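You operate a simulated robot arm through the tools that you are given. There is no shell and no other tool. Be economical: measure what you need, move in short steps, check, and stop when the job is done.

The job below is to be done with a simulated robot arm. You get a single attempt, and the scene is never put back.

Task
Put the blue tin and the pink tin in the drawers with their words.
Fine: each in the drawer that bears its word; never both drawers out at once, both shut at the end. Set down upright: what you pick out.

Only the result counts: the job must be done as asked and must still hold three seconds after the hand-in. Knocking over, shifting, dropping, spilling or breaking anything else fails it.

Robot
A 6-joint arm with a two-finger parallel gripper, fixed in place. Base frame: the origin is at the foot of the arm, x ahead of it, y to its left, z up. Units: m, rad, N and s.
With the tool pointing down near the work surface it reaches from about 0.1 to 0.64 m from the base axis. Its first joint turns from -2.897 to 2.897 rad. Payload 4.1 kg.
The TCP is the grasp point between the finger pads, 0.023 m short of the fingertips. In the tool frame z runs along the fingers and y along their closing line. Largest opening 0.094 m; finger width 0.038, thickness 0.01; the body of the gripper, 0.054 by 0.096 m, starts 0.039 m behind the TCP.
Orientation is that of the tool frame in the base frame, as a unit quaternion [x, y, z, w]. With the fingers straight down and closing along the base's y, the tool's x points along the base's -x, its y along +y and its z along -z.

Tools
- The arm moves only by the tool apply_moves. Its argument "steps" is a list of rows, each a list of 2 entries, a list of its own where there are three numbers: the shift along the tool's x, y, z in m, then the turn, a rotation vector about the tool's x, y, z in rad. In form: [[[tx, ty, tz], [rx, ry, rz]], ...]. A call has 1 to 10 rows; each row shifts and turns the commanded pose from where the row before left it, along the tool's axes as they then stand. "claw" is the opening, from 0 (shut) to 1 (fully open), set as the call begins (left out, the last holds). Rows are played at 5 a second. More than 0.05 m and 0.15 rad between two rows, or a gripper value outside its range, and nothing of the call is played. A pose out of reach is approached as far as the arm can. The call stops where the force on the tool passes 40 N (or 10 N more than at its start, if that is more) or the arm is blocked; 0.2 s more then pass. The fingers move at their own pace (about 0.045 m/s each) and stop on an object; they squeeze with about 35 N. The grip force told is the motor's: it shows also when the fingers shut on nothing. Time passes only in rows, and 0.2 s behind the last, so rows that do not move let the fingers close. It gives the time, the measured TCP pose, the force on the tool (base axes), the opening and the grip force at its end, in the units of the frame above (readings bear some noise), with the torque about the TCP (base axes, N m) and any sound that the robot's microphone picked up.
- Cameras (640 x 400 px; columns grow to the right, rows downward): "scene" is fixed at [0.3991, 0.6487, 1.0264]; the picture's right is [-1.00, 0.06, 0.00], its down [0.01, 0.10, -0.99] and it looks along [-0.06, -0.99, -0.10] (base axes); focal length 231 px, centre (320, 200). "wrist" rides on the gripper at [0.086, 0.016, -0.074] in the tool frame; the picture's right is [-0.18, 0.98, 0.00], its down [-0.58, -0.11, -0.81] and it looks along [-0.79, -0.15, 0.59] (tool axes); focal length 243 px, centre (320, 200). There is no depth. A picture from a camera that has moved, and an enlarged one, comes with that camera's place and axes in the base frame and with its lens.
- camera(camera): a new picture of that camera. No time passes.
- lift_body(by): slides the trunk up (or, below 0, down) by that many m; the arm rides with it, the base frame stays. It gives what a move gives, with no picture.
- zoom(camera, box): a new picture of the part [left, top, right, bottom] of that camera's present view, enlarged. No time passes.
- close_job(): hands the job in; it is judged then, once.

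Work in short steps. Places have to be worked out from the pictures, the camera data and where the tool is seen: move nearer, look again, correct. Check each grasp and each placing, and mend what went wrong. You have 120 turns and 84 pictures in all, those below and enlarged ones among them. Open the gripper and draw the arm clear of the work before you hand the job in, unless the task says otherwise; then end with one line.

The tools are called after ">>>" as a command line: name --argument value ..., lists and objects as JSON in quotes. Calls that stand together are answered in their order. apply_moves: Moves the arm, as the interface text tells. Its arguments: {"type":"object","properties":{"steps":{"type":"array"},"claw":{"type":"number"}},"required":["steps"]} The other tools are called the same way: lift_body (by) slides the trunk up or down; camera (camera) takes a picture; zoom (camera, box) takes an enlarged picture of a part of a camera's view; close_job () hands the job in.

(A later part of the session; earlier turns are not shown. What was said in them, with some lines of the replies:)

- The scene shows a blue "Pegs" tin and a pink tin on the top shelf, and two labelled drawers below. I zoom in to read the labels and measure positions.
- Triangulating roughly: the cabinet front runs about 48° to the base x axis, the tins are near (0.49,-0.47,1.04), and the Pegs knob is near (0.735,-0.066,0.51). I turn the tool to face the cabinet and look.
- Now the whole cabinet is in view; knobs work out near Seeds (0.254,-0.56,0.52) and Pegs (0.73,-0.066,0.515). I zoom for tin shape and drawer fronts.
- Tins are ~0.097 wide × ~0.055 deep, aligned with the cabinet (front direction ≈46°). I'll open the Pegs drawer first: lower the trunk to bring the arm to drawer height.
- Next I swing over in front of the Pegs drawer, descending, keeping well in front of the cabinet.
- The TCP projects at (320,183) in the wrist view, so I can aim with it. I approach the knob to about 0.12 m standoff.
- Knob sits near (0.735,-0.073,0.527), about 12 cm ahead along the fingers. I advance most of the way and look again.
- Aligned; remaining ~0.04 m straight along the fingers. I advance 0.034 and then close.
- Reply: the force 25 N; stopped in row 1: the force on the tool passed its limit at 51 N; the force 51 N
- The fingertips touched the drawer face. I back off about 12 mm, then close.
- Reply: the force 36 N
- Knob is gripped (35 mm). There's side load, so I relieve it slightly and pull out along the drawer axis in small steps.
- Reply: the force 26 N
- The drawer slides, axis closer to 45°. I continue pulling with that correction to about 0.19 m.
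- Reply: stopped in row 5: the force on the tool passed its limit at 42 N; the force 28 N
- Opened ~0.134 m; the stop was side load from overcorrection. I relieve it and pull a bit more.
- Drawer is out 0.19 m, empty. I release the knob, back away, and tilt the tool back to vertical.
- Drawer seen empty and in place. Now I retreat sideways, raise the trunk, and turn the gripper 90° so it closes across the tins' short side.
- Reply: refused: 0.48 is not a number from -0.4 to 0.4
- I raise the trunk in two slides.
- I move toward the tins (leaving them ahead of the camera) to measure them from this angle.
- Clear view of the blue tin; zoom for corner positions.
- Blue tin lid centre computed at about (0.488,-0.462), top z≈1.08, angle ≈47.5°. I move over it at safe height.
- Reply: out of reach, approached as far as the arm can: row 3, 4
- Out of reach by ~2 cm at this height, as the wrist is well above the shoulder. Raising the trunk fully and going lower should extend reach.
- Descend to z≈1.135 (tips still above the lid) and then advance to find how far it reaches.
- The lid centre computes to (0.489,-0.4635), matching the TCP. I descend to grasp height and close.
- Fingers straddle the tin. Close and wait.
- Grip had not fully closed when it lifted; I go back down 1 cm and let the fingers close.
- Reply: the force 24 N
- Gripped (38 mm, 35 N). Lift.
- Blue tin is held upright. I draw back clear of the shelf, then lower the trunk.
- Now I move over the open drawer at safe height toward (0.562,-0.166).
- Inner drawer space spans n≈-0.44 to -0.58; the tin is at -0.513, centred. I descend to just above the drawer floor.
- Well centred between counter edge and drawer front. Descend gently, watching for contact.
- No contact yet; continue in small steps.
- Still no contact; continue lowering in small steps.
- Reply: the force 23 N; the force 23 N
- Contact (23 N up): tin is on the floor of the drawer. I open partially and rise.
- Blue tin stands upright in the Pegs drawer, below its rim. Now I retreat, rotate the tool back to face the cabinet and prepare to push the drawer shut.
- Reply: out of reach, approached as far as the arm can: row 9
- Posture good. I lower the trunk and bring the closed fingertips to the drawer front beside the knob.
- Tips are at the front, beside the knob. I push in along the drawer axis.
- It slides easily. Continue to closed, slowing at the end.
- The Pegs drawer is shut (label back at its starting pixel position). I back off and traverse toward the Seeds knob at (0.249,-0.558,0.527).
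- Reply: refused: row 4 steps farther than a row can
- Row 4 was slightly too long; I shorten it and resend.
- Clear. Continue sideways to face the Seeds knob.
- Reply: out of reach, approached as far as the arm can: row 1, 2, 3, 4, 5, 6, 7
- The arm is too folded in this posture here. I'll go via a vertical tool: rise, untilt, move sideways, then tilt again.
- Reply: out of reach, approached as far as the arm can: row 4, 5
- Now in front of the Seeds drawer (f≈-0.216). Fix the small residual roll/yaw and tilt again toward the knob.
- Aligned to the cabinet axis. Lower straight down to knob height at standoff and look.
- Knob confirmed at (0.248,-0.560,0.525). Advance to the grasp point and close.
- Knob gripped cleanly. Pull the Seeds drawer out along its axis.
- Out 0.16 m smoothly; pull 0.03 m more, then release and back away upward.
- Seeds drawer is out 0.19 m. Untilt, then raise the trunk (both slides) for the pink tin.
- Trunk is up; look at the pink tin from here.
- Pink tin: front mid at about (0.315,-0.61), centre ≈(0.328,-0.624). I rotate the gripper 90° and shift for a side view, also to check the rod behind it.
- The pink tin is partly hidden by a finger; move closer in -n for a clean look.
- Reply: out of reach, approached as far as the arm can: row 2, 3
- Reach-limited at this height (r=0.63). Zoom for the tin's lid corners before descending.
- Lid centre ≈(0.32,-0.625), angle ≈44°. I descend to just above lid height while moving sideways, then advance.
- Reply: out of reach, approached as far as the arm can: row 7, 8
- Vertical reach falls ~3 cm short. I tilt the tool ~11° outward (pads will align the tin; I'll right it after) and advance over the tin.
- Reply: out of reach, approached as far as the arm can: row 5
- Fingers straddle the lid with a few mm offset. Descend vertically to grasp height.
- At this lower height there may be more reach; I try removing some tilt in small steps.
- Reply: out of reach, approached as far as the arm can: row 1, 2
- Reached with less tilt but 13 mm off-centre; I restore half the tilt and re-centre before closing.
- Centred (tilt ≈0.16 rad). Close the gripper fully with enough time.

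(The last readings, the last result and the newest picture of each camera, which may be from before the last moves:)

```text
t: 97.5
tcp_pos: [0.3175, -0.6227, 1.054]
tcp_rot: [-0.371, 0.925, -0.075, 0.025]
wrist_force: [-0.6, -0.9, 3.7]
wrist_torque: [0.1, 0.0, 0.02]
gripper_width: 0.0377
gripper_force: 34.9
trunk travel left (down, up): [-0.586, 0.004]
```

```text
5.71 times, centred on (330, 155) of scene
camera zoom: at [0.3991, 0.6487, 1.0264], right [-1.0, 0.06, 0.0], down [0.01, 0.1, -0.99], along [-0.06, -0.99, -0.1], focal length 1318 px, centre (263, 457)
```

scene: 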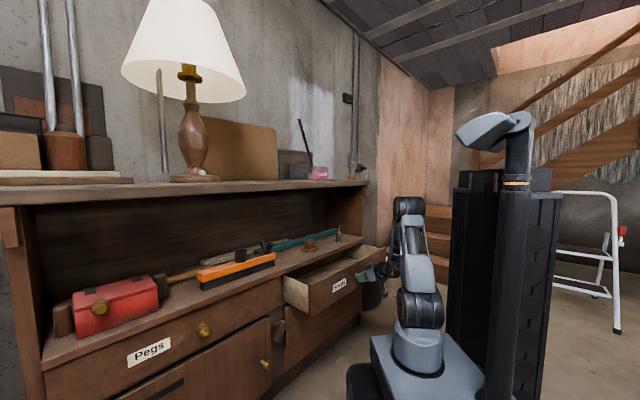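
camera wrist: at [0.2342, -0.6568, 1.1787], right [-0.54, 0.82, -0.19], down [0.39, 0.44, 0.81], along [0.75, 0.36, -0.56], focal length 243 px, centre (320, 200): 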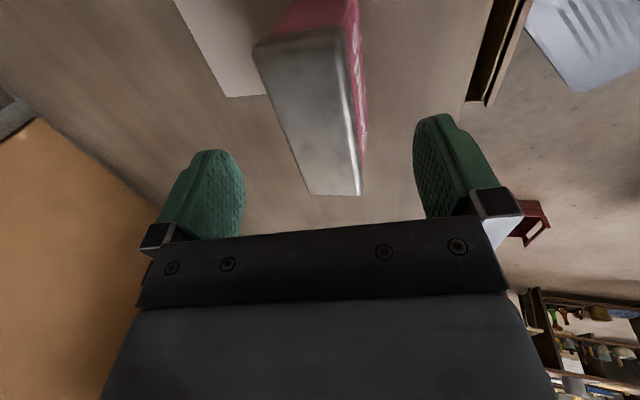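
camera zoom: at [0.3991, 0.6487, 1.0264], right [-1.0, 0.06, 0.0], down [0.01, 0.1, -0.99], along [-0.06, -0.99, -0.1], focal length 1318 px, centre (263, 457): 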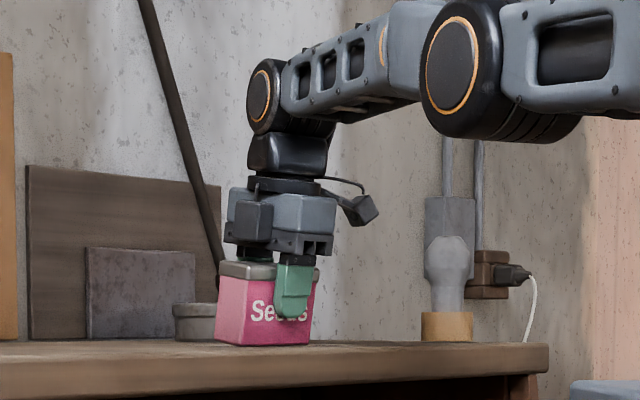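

Gripped flush (37.7 mm). Lift, bringing it toward the robot, then remove the tilt.

>>> apply_moves --steps '[[[0, -0.003, -0.02], [0, 0, 0]], [[0, 0.015, -0.026], [0, 0, 0]], [[0, 0.03, -0.03], [0, 0, 0]], [[0, 0.04, -0.015], [0, 0, 0]], [[0, 0.04, -0.007], [0, 0, 0]], [[0, 0.04, -0.007], [-0.08, 0, 0]], [[0, 0.04, -0.003], [-0.08, 0, 0]], [[0, 0.04, 0], [0, 0, 0]], [[0, 0.04, 0], [0, 0, 0]]]'

>>> camera --camera "scene"

```text
t: 99.5
tcp_pos: [0.1231, -0.4381, 1.1472]
tcp_rot: [-0.373, 0.928, 0.0, -0.005]
wrist_force: [-0.4, -0.3, -2.6]
wrist_torque: [-0.04, -0.01, 0.0]
gripper_width: 0.0378
gripper_force: 35.6
out of reach, approached as far as the arm can: row 1, 2, 3, 4
trunk travel left (down, up): [-0.586, 0.004]
```

```text
14 pictures are left
```

scene: 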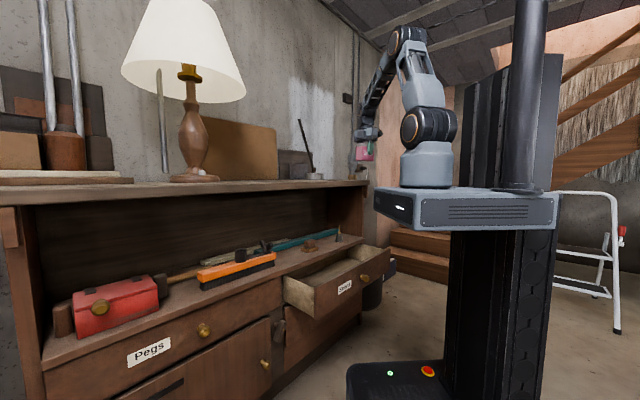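

Pink tin held, tool vertical. Lower the trunk and move over the open Seeds drawer.

>>> lift_body --by -0.4

>>> apply_moves --steps '[[[0, -0.04, 0], [0, 0, 0]], [[0, -0.04, 0], [0, 0, 0]], [[0, -0.036, 0], [0, 0, 0]]]'

>>> camera --camera "wrist"

>>> zoom --camera "scene" --box '[260, 200, 420, 300]'

```text
t: 103.4
tcp_pos: [0.1232, -0.4382, 0.7475]
tcp_rot: [-0.373, 0.928, 0.0, -0.005]
wrist_force: [0.4, 0.2, -1.9]
wrist_torque: [-0.01, 0.01, 0.0]
gripper_width: 0.0375
gripper_force: 35.2
trunk travel left (down, up): [-0.186, 0.404]
```

```text
t: 104.2
tcp_pos: [0.2046, -0.5224, 0.7476]
tcp_rot: [-0.373, 0.928, 0.0, -0.003]
wrist_force: [0.0, -1.0, -1.2]
wrist_torque: [0.0, 0.0, -0.01]
gripper_width: 0.0375
gripper_force: 35.2
trunk travel left (down, up): [-0.186, 0.404]
```

```text
13 pictures are left
camera wrist: at [0.1302, -0.5697, 0.8227], right [-0.55, 0.84, 0.0], down [0.5, 0.33, 0.8], along [0.67, 0.44, -0.6], focal length 243 px, centre (320, 200)
```

wrist: 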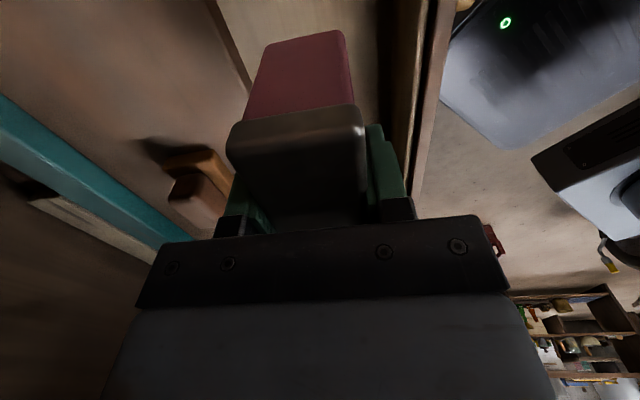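

```text
4.00 times, centred on (340, 250) of scene
camera zoom: at [0.3991, 0.6487, 1.0264], right [-1.0, 0.06, 0.0], down [0.01, 0.1, -0.99], along [-0.06, -0.99, -0.1], focal length 923 px, centre (240, 0)
```

zoom: 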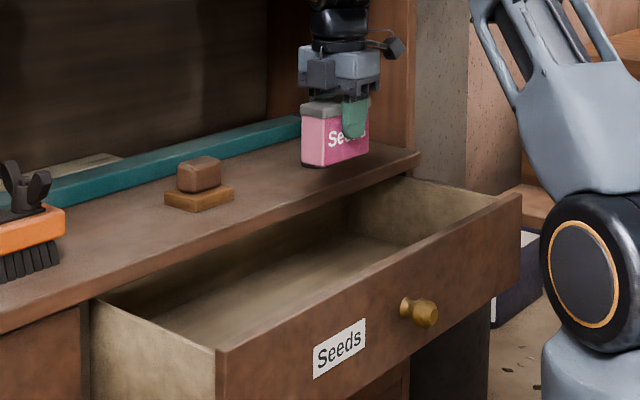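

Centred just as for the first drawer. Descend to ~0.54.

>>> apply_moves --steps '[[[0, 0, 0.035], [0, 0, 0]], [[0, 0, 0.035], [0, 0, 0]], [[0, 0, 0.035], [0, 0, 0]], [[0, 0, 0.035], [0, 0, 0]], [[0, 0, 0.02], [0, 0, 0]], [[0, 0, 0.02], [0, 0, 0]], [[0, 0, 0.02], [0, 0, 0]]]'

>>> zoom --camera "scene" --box '[260, 200, 420, 300]'

```text
t: 105.8
tcp_pos: [0.2015, -0.5237, 0.5479]
tcp_rot: [-0.373, 0.928, 0.0, -0.004]
wrist_force: [-0.6, -0.3, -1.3]
wrist_torque: [-0.02, 0.02, 0.01]
gripper_width: 0.0376
gripper_force: 35.2
trunk travel left (down, up): [-0.186, 0.404]
```

```text
4.00 times, centred on (340, 250) of scene
camera zoom: at [0.3991, 0.6487, 1.0264], right [-1.0, 0.06, 0.0], down [0.01, 0.1, -0.99], along [-0.06, -0.99, -0.1], focal length 923 px, centre (240, 0)
```

zoom: 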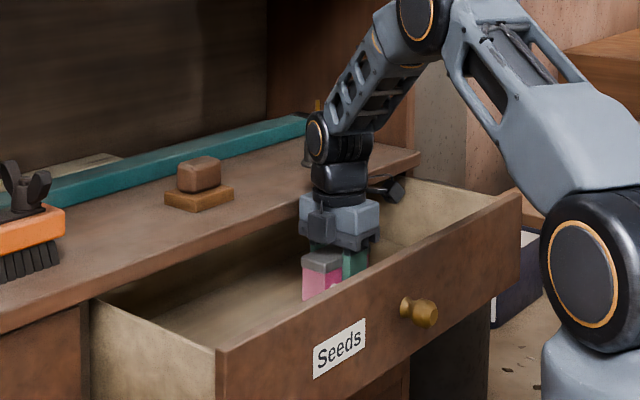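

Good. Continue in small steps until contact.

>>> apply_moves --steps '[[[0, 0, 0.008], [0, 0, 0]], [[0, 0, 0.008], [0, 0, 0]], [[0, 0, 0.006], [0, 0, 0]]]'

>>> apply_moves --steps '[[[0, 0, 0.004], [0, 0, 0]], [[0, 0, 0.003], [0, 0, 0]]]'

>>> apply_moves --steps '[[[0, 0, 0.003], [0, 0, 0]], [[0, 0, 0.003], [0, 0, 0]]]'

```text
t: 106.6
tcp_pos: [0.2012, -0.5221, 0.5256]
tcp_rot: [-0.373, 0.928, -0.001, -0.005]
wrist_force: [-0.3, -0.2, -2.0]
wrist_torque: [0.03, 0.01, -0.02]
gripper_width: 0.0378
gripper_force: 34.9
trunk travel left (down, up): [-0.186, 0.404]
```

```text
t: 107.2
tcp_pos: [0.2019, -0.5227, 0.5186]
tcp_rot: [-0.373, 0.928, 0.0, -0.004]
wrist_force: [0.5, -0.2, -1.6]
wrist_torque: [-0.02, 0.01, 0.03]
gripper_width: 0.0378
gripper_force: 35.0
trunk travel left (down, up): [-0.186, 0.404]
```

```text
t: 107.8
tcp_pos: [0.2028, -0.5232, 0.515]
tcp_rot: [-0.373, 0.928, -0.004, -0.006]
wrist_force: [2.2, -0.2, 22.8]
wrist_torque: [0.18, 0.18, -0.01]
gripper_width: 0.0376
gripper_force: 35.5
trunk travel left (down, up): [-0.186, 0.404]
```

Contact with the drawer floor. Release and rise.

>>> apply_moves --steps '[[[0, 0, 0.002], [0, 0, 0]], [[0, 0, -0.001], [0, 0, 0]], [[0, 0, 0], [0, 0, 0]], [[0, 0, 0], [0, 0, 0]], [[0, 0, -0.015], [0, 0, 0]], [[0, 0, -0.03], [0, 0, 0]], [[0, 0, -0.04], [0, 0, 0]], [[0, 0, -0.04], [0, 0, 0]], [[0, 0, -0.04], [0, 0, 0]], [[0, 0, -0.04], [0, 0, 0]]]' --claw 0.75

>>> camera --camera "wrist"

>>> zoom --camera "scene" --box '[260, 200, 420, 300]'

```text
t: 110.0
tcp_pos: [0.2027, -0.5218, 0.7149]
tcp_rot: [-0.373, 0.928, 0.0, -0.004]
wrist_force: [0.8, 0.0, -0.5]
wrist_torque: [0.0, -0.03, -0.02]
gripper_width: 0.0704
gripper_force: 0.0
trunk travel left (down, up): [-0.186, 0.404]
```

```text
10 pictures are left
camera wrist: at [0.1296, -0.5695, 0.7913], right [-0.55, 0.84, 0.0], down [0.5, 0.33, 0.8], along [0.67, 0.44, -0.6], focal length 243 px, centre (320, 200)
```

wrist: 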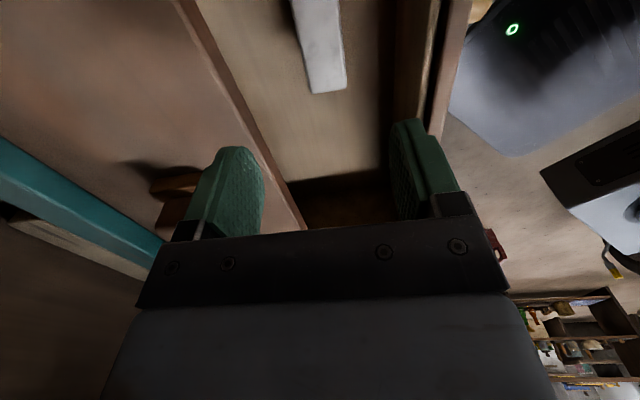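

```text
4.00 times, centred on (340, 250) of scene
camera zoom: at [0.3991, 0.6487, 1.0264], right [-1.0, 0.06, 0.0], down [0.01, 0.1, -0.99], along [-0.06, -0.99, -0.1], focal length 923 px, centre (240, 0)
```

zoom: 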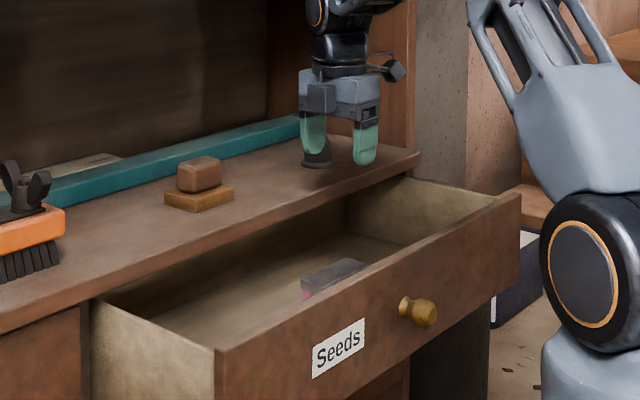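

Pink tin sits upright in the Seeds drawer. Retreat, rotate back to face the cabinet, and tilt for pushing.

>>> apply_moves --steps '[[[0.004, 0.036, -0.01], [0, 0, 0]], [[0.004, 0.036, -0.01], [0, 0, 0]], [[0.005, 0.036, 0], [0, 0, 0]], [[0.005, 0.036, 0], [0, 0, 0]]]' --claw 0

>>> apply_moves --steps '[[[0, 0, 0], [0, 0, 0.15]], [[0, 0, 0], [0, 0, 0.15]], [[0, 0, 0], [0, 0, 0.15]], [[0, 0, 0], [0, 0, 0.15]], [[0, 0, 0], [0, 0, 0.15]], [[0, 0, 0], [0, 0, 0.15]], [[0, 0, 0], [0, 0, 0.15]], [[0, 0, 0], [0, 0, 0.15]], [[0, 0, 0], [0, 0, 0.15]], [[0, 0, 0], [0, 0, 0.15]]]'

>>> lift_body --by -0.055

>>> apply_moves --steps '[[[0, 0, 0], [0, 0, 0.05]], [[0, 0, 0], [0, -0.15, 0]], [[0, 0, 0], [0, -0.15, 0]], [[0, 0, 0], [0, -0.15, 0]], [[0, 0, 0], [0, -0.15, 0]], [[0, 0, 0], [0, -0.15, 0]], [[0, 0, 0], [0, -0.15, 0]], [[0, 0, 0], [0, -0.145, 0]]]'

>>> camera --camera "scene"

```text
t: 111.0
tcp_pos: [0.0914, -0.4281, 0.7364]
tcp_rot: [-0.374, 0.928, -0.001, -0.004]
wrist_force: [0.5, 0.2, 0.7]
wrist_torque: [0.0, 0.01, 0.01]
gripper_width: 0.0
gripper_force: 19.3
trunk travel left (down, up): [-0.186, 0.404]
```

```text
t: 113.2
tcp_pos: [0.0909, -0.4308, 0.7364]
tcp_rot: [0.361, 0.933, -0.003, -0.003]
wrist_force: [0.4, -0.2, -0.1]
wrist_torque: [0.03, 0.02, -0.01]
gripper_width: 0.0
gripper_force: 35.2
trunk travel left (down, up): [-0.186, 0.404]
```

```text
t: 114.1
tcp_pos: [0.0909, -0.4305, 0.6806]
tcp_rot: [0.359, 0.933, -0.003, -0.003]
wrist_force: [0.3, -0.2, -0.8]
wrist_torque: [-0.02, -0.02, -0.03]
gripper_width: 0.0
gripper_force: 34.6
trunk travel left (down, up): [-0.131, 0.459]
```

```text
t: 115.9
tcp_pos: [0.0915, -0.43, 0.681]
tcp_rot: [0.33, 0.802, -0.194, 0.459]
wrist_force: [0.1, 0.9, 1.1]
wrist_torque: [0.0, 0.0, -0.02]
gripper_width: 0.0002
gripper_force: 34.8
trunk travel left (down, up): [-0.131, 0.459]
```

```text
8 pictures are left
```

scene: 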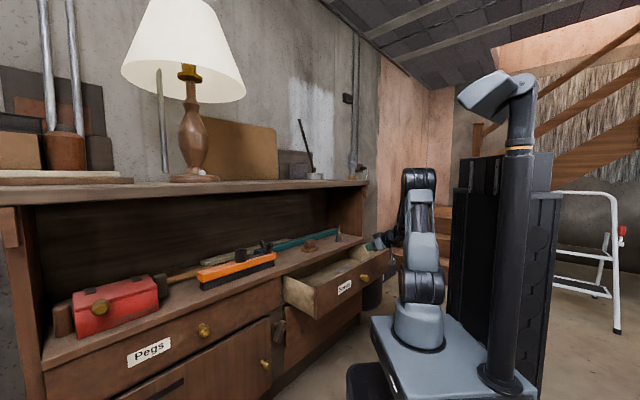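

Posture matches the earlier pull. Step back and sideways of the knob, then lower to panel height.

>>> apply_moves --steps '[[[0.0151, -0.03, -0.026], [0, 0, 0]], [[0.0367, 0, 0.0214], [0, 0, 0]], [[0.0367, 0, 0.0214], [0, 0, 0]], [[0.0367, 0, 0.0214], [0, 0, 0]]]'

>>> camera --camera "wrist"

```text
t: 116.9
tcp_pos: [0.0483, -0.4317, 0.5545]
tcp_rot: [0.329, 0.803, -0.194, 0.458]
wrist_force: [0.4, -0.1, 0.0]
wrist_torque: [-0.07, -0.01, 0.03]
gripper_width: 0.0
gripper_force: 35.1
trunk travel left (down, up): [-0.131, 0.459]
```

```text
7 pictures are left
camera wrist: at [-0.0183, -0.3433, 0.5168], right [0.76, 0.63, 0.15], down [-0.36, 0.21, 0.91], along [0.54, -0.75, 0.39], focal length 243 px, centre (320, 200)
```

wrist: 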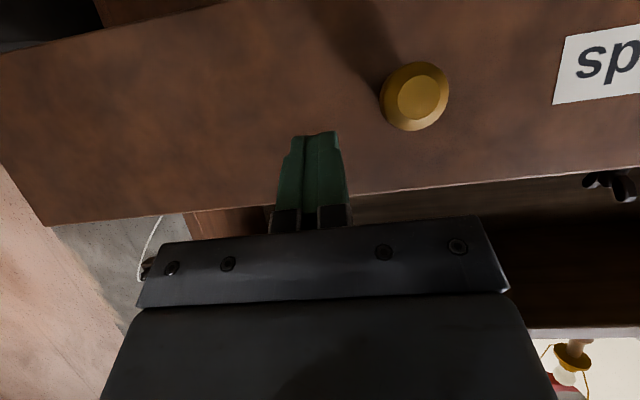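

Fingertips beside the knob, in front of the panel. Push in.

>>> apply_moves --steps '[[[0.0086, 0, 0.005], [0, 0, 0]], [[-0.0101, 0, 0.0173], [0, 0, 0]], [[-0.0101, 0, 0.0173], [0, 0, 0]], [[-0.0101, 0, 0.0173], [0, 0, 0]], [[-0.0101, 0, 0.0173], [0, 0, 0]], [[-0.0101, 0, 0.0173], [0, 0, 0]], [[-0.0101, 0, 0.0173], [0, 0, 0]], [[-0.0101, 0, 0.0173], [0, 0, 0]], [[-0.0101, 0, 0.0173], [0, 0, 0]], [[-0.0101, 0, 0.0173], [0, 0, 0]]]'

>>> apply_moves --steps '[[[-0.0076, 0, 0.013], [0, 0, 0]], [[-0.005, 0, 0.0087], [0, 0, 0]], [[-0.005, 0, 0.0087], [0, 0, 0]], [[-0.0025, 0, 0.0043], [0, 0, 0]], [[-0.0015, 0, 0.0026], [0, 0, 0]]]'

>>> zoom --camera "scene" --box '[240, 220, 400, 320]'

```text
t: 119.1
tcp_pos: [0.1765, -0.5589, 0.5451]
tcp_rot: [0.331, 0.802, -0.194, 0.458]
wrist_force: [0.2, -0.1, 0.8]
wrist_torque: [0.01, -0.01, 0.06]
gripper_width: 0.0
gripper_force: 35.0
trunk travel left (down, up): [-0.131, 0.459]
```

```text
t: 120.3
tcp_pos: [0.2059, -0.5892, 0.5442]
tcp_rot: [0.33, 0.802, -0.194, 0.458]
wrist_force: [-1.3, 1.4, -0.5]
wrist_torque: [-0.02, 0.0, 0.0]
gripper_width: 0.0
gripper_force: 35.1
trunk travel left (down, up): [-0.131, 0.459]
```

```text
4.00 times, centred on (320, 270) of scene
camera zoom: at [0.3991, 0.6487, 1.0264], right [-1.0, 0.06, 0.0], down [0.01, 0.1, -0.99], along [-0.06, -0.99, -0.1], focal length 923 px, centre (320, -80)
```

zoom: 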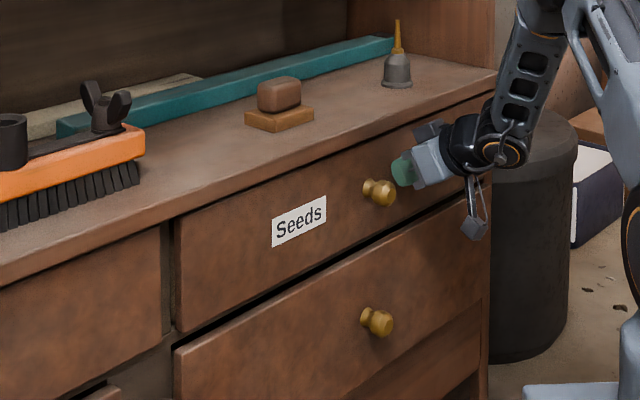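

Nearly shut (label ~1–2 px off the original). Push gently until firm contact.

>>> apply_moves --steps '[[[-0.0025, 0, 0.0043], [0, 0, 0]], [[-0.0015, 0, 0.0026], [0, 0, 0]]]'

>>> apply_moves --steps '[[[-0.0015, 0, 0.0026], [0, 0, 0]], [[0, 0, 0], [0, 0, 0]]]'

```text
t: 120.9
tcp_pos: [0.2068, -0.5918, 0.5428]
tcp_rot: [0.331, 0.803, -0.192, 0.457]
wrist_force: [-11.7, 12.7, 7.0]
wrist_torque: [-0.23, -0.19, 0.05]
gripper_width: 0.0002
gripper_force: 35.0
trunk travel left (down, up): [-0.131, 0.459]
stopped in row 2: the force on the tool passed its limit at 46 N (the readings are from after the stop); the commanded pose is now the measured one
```

```text
t: 121.3
tcp_pos: [0.2078, -0.5907, 0.5426]
tcp_rot: [0.332, 0.803, -0.193, 0.455]
wrist_force: [-17.5, 19.0, 9.7]
wrist_torque: [-0.33, -0.23, 0.05]
gripper_width: 0.0
gripper_force: 34.7
trunk travel left (down, up): [-0.131, 0.459]
stopped in row 1: the force on the tool passed its limit at 48 N (the readings are from after the stop); the commanded pose is now the measured one
```

Firm stop: the drawer is fully shut. Back the arm away and verify.

>>> apply_moves --steps '[[[0.0051, 0, -0.0086], [0, 0, 0]], [[0.0101, 0, -0.0173], [0, 0, 0]], [[0.0151, 0, -0.026], [0, 0, 0]], [[0.0151, 0, -0.026], [0, 0, 0]], [[0.0151, 0, -0.026], [0, 0, 0]], [[0, 0, 0], [0, 0, 0]]]' --claw 1

>>> zoom --camera "scene" --box '[240, 220, 400, 320]'

>>> camera --camera "scene"

```text
t: 122.7
tcp_pos: [0.1232, -0.5075, 0.5418]
tcp_rot: [0.331, 0.803, -0.192, 0.456]
wrist_force: [0.4, 0.1, 0.3]
wrist_torque: [-0.01, -0.01, 0.0]
gripper_width: 0.0942
gripper_force: 0.1
trunk travel left (down, up): [-0.131, 0.459]
```

```text
4.00 times, centred on (320, 270) of scene
camera zoom: at [0.3991, 0.6487, 1.0264], right [-1.0, 0.06, 0.0], down [0.01, 0.1, -0.99], along [-0.06, -0.99, -0.1], focal length 923 px, centre (320, -80)
```

zoom: 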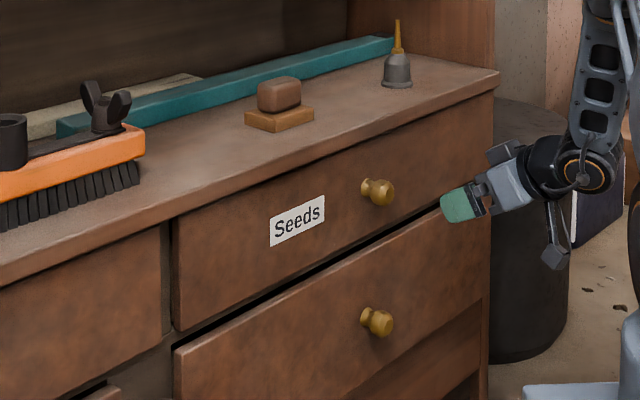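

```text
4 pictures are left
```

scene: 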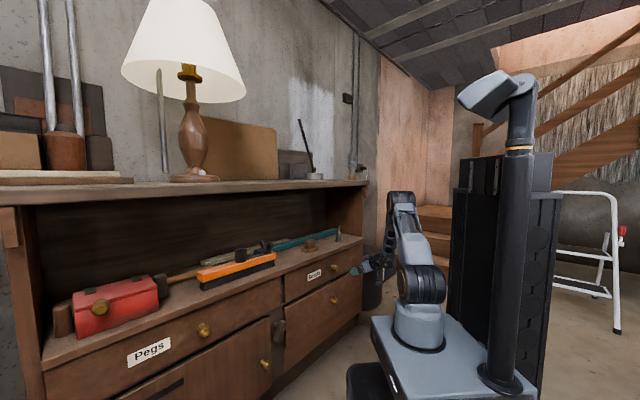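

Seeds matches its original position exactly. One same-box comparison for the Pegs drawer.

>>> zoom --camera "scene" --box '[40, 220, 360, 400]'

```text
2.00 times, centred on (200, 310) of scene
camera zoom: at [0.3991, 0.6487, 1.0264], right [-1.0, 0.06, 0.0], down [0.01, 0.1, -0.99], along [-0.06, -0.99, -0.1], focal length 461 px, centre (560, -20)
```

zoom: 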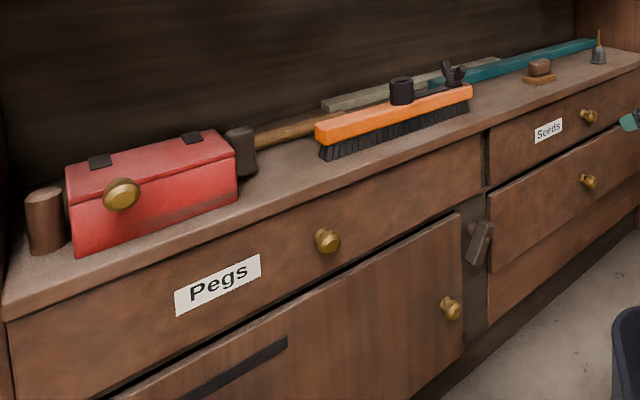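

Both drawers match the starting picture exactly and nothing else has moved. The gripper is open and clear, so I hand the job in.

>>> close_job

```text
The job is handed in.
```

The blue tin is in the Pegs drawer and the pink tin is in the Seeds drawer, both set down upright; only one drawer was out at a time, and both are now shut.
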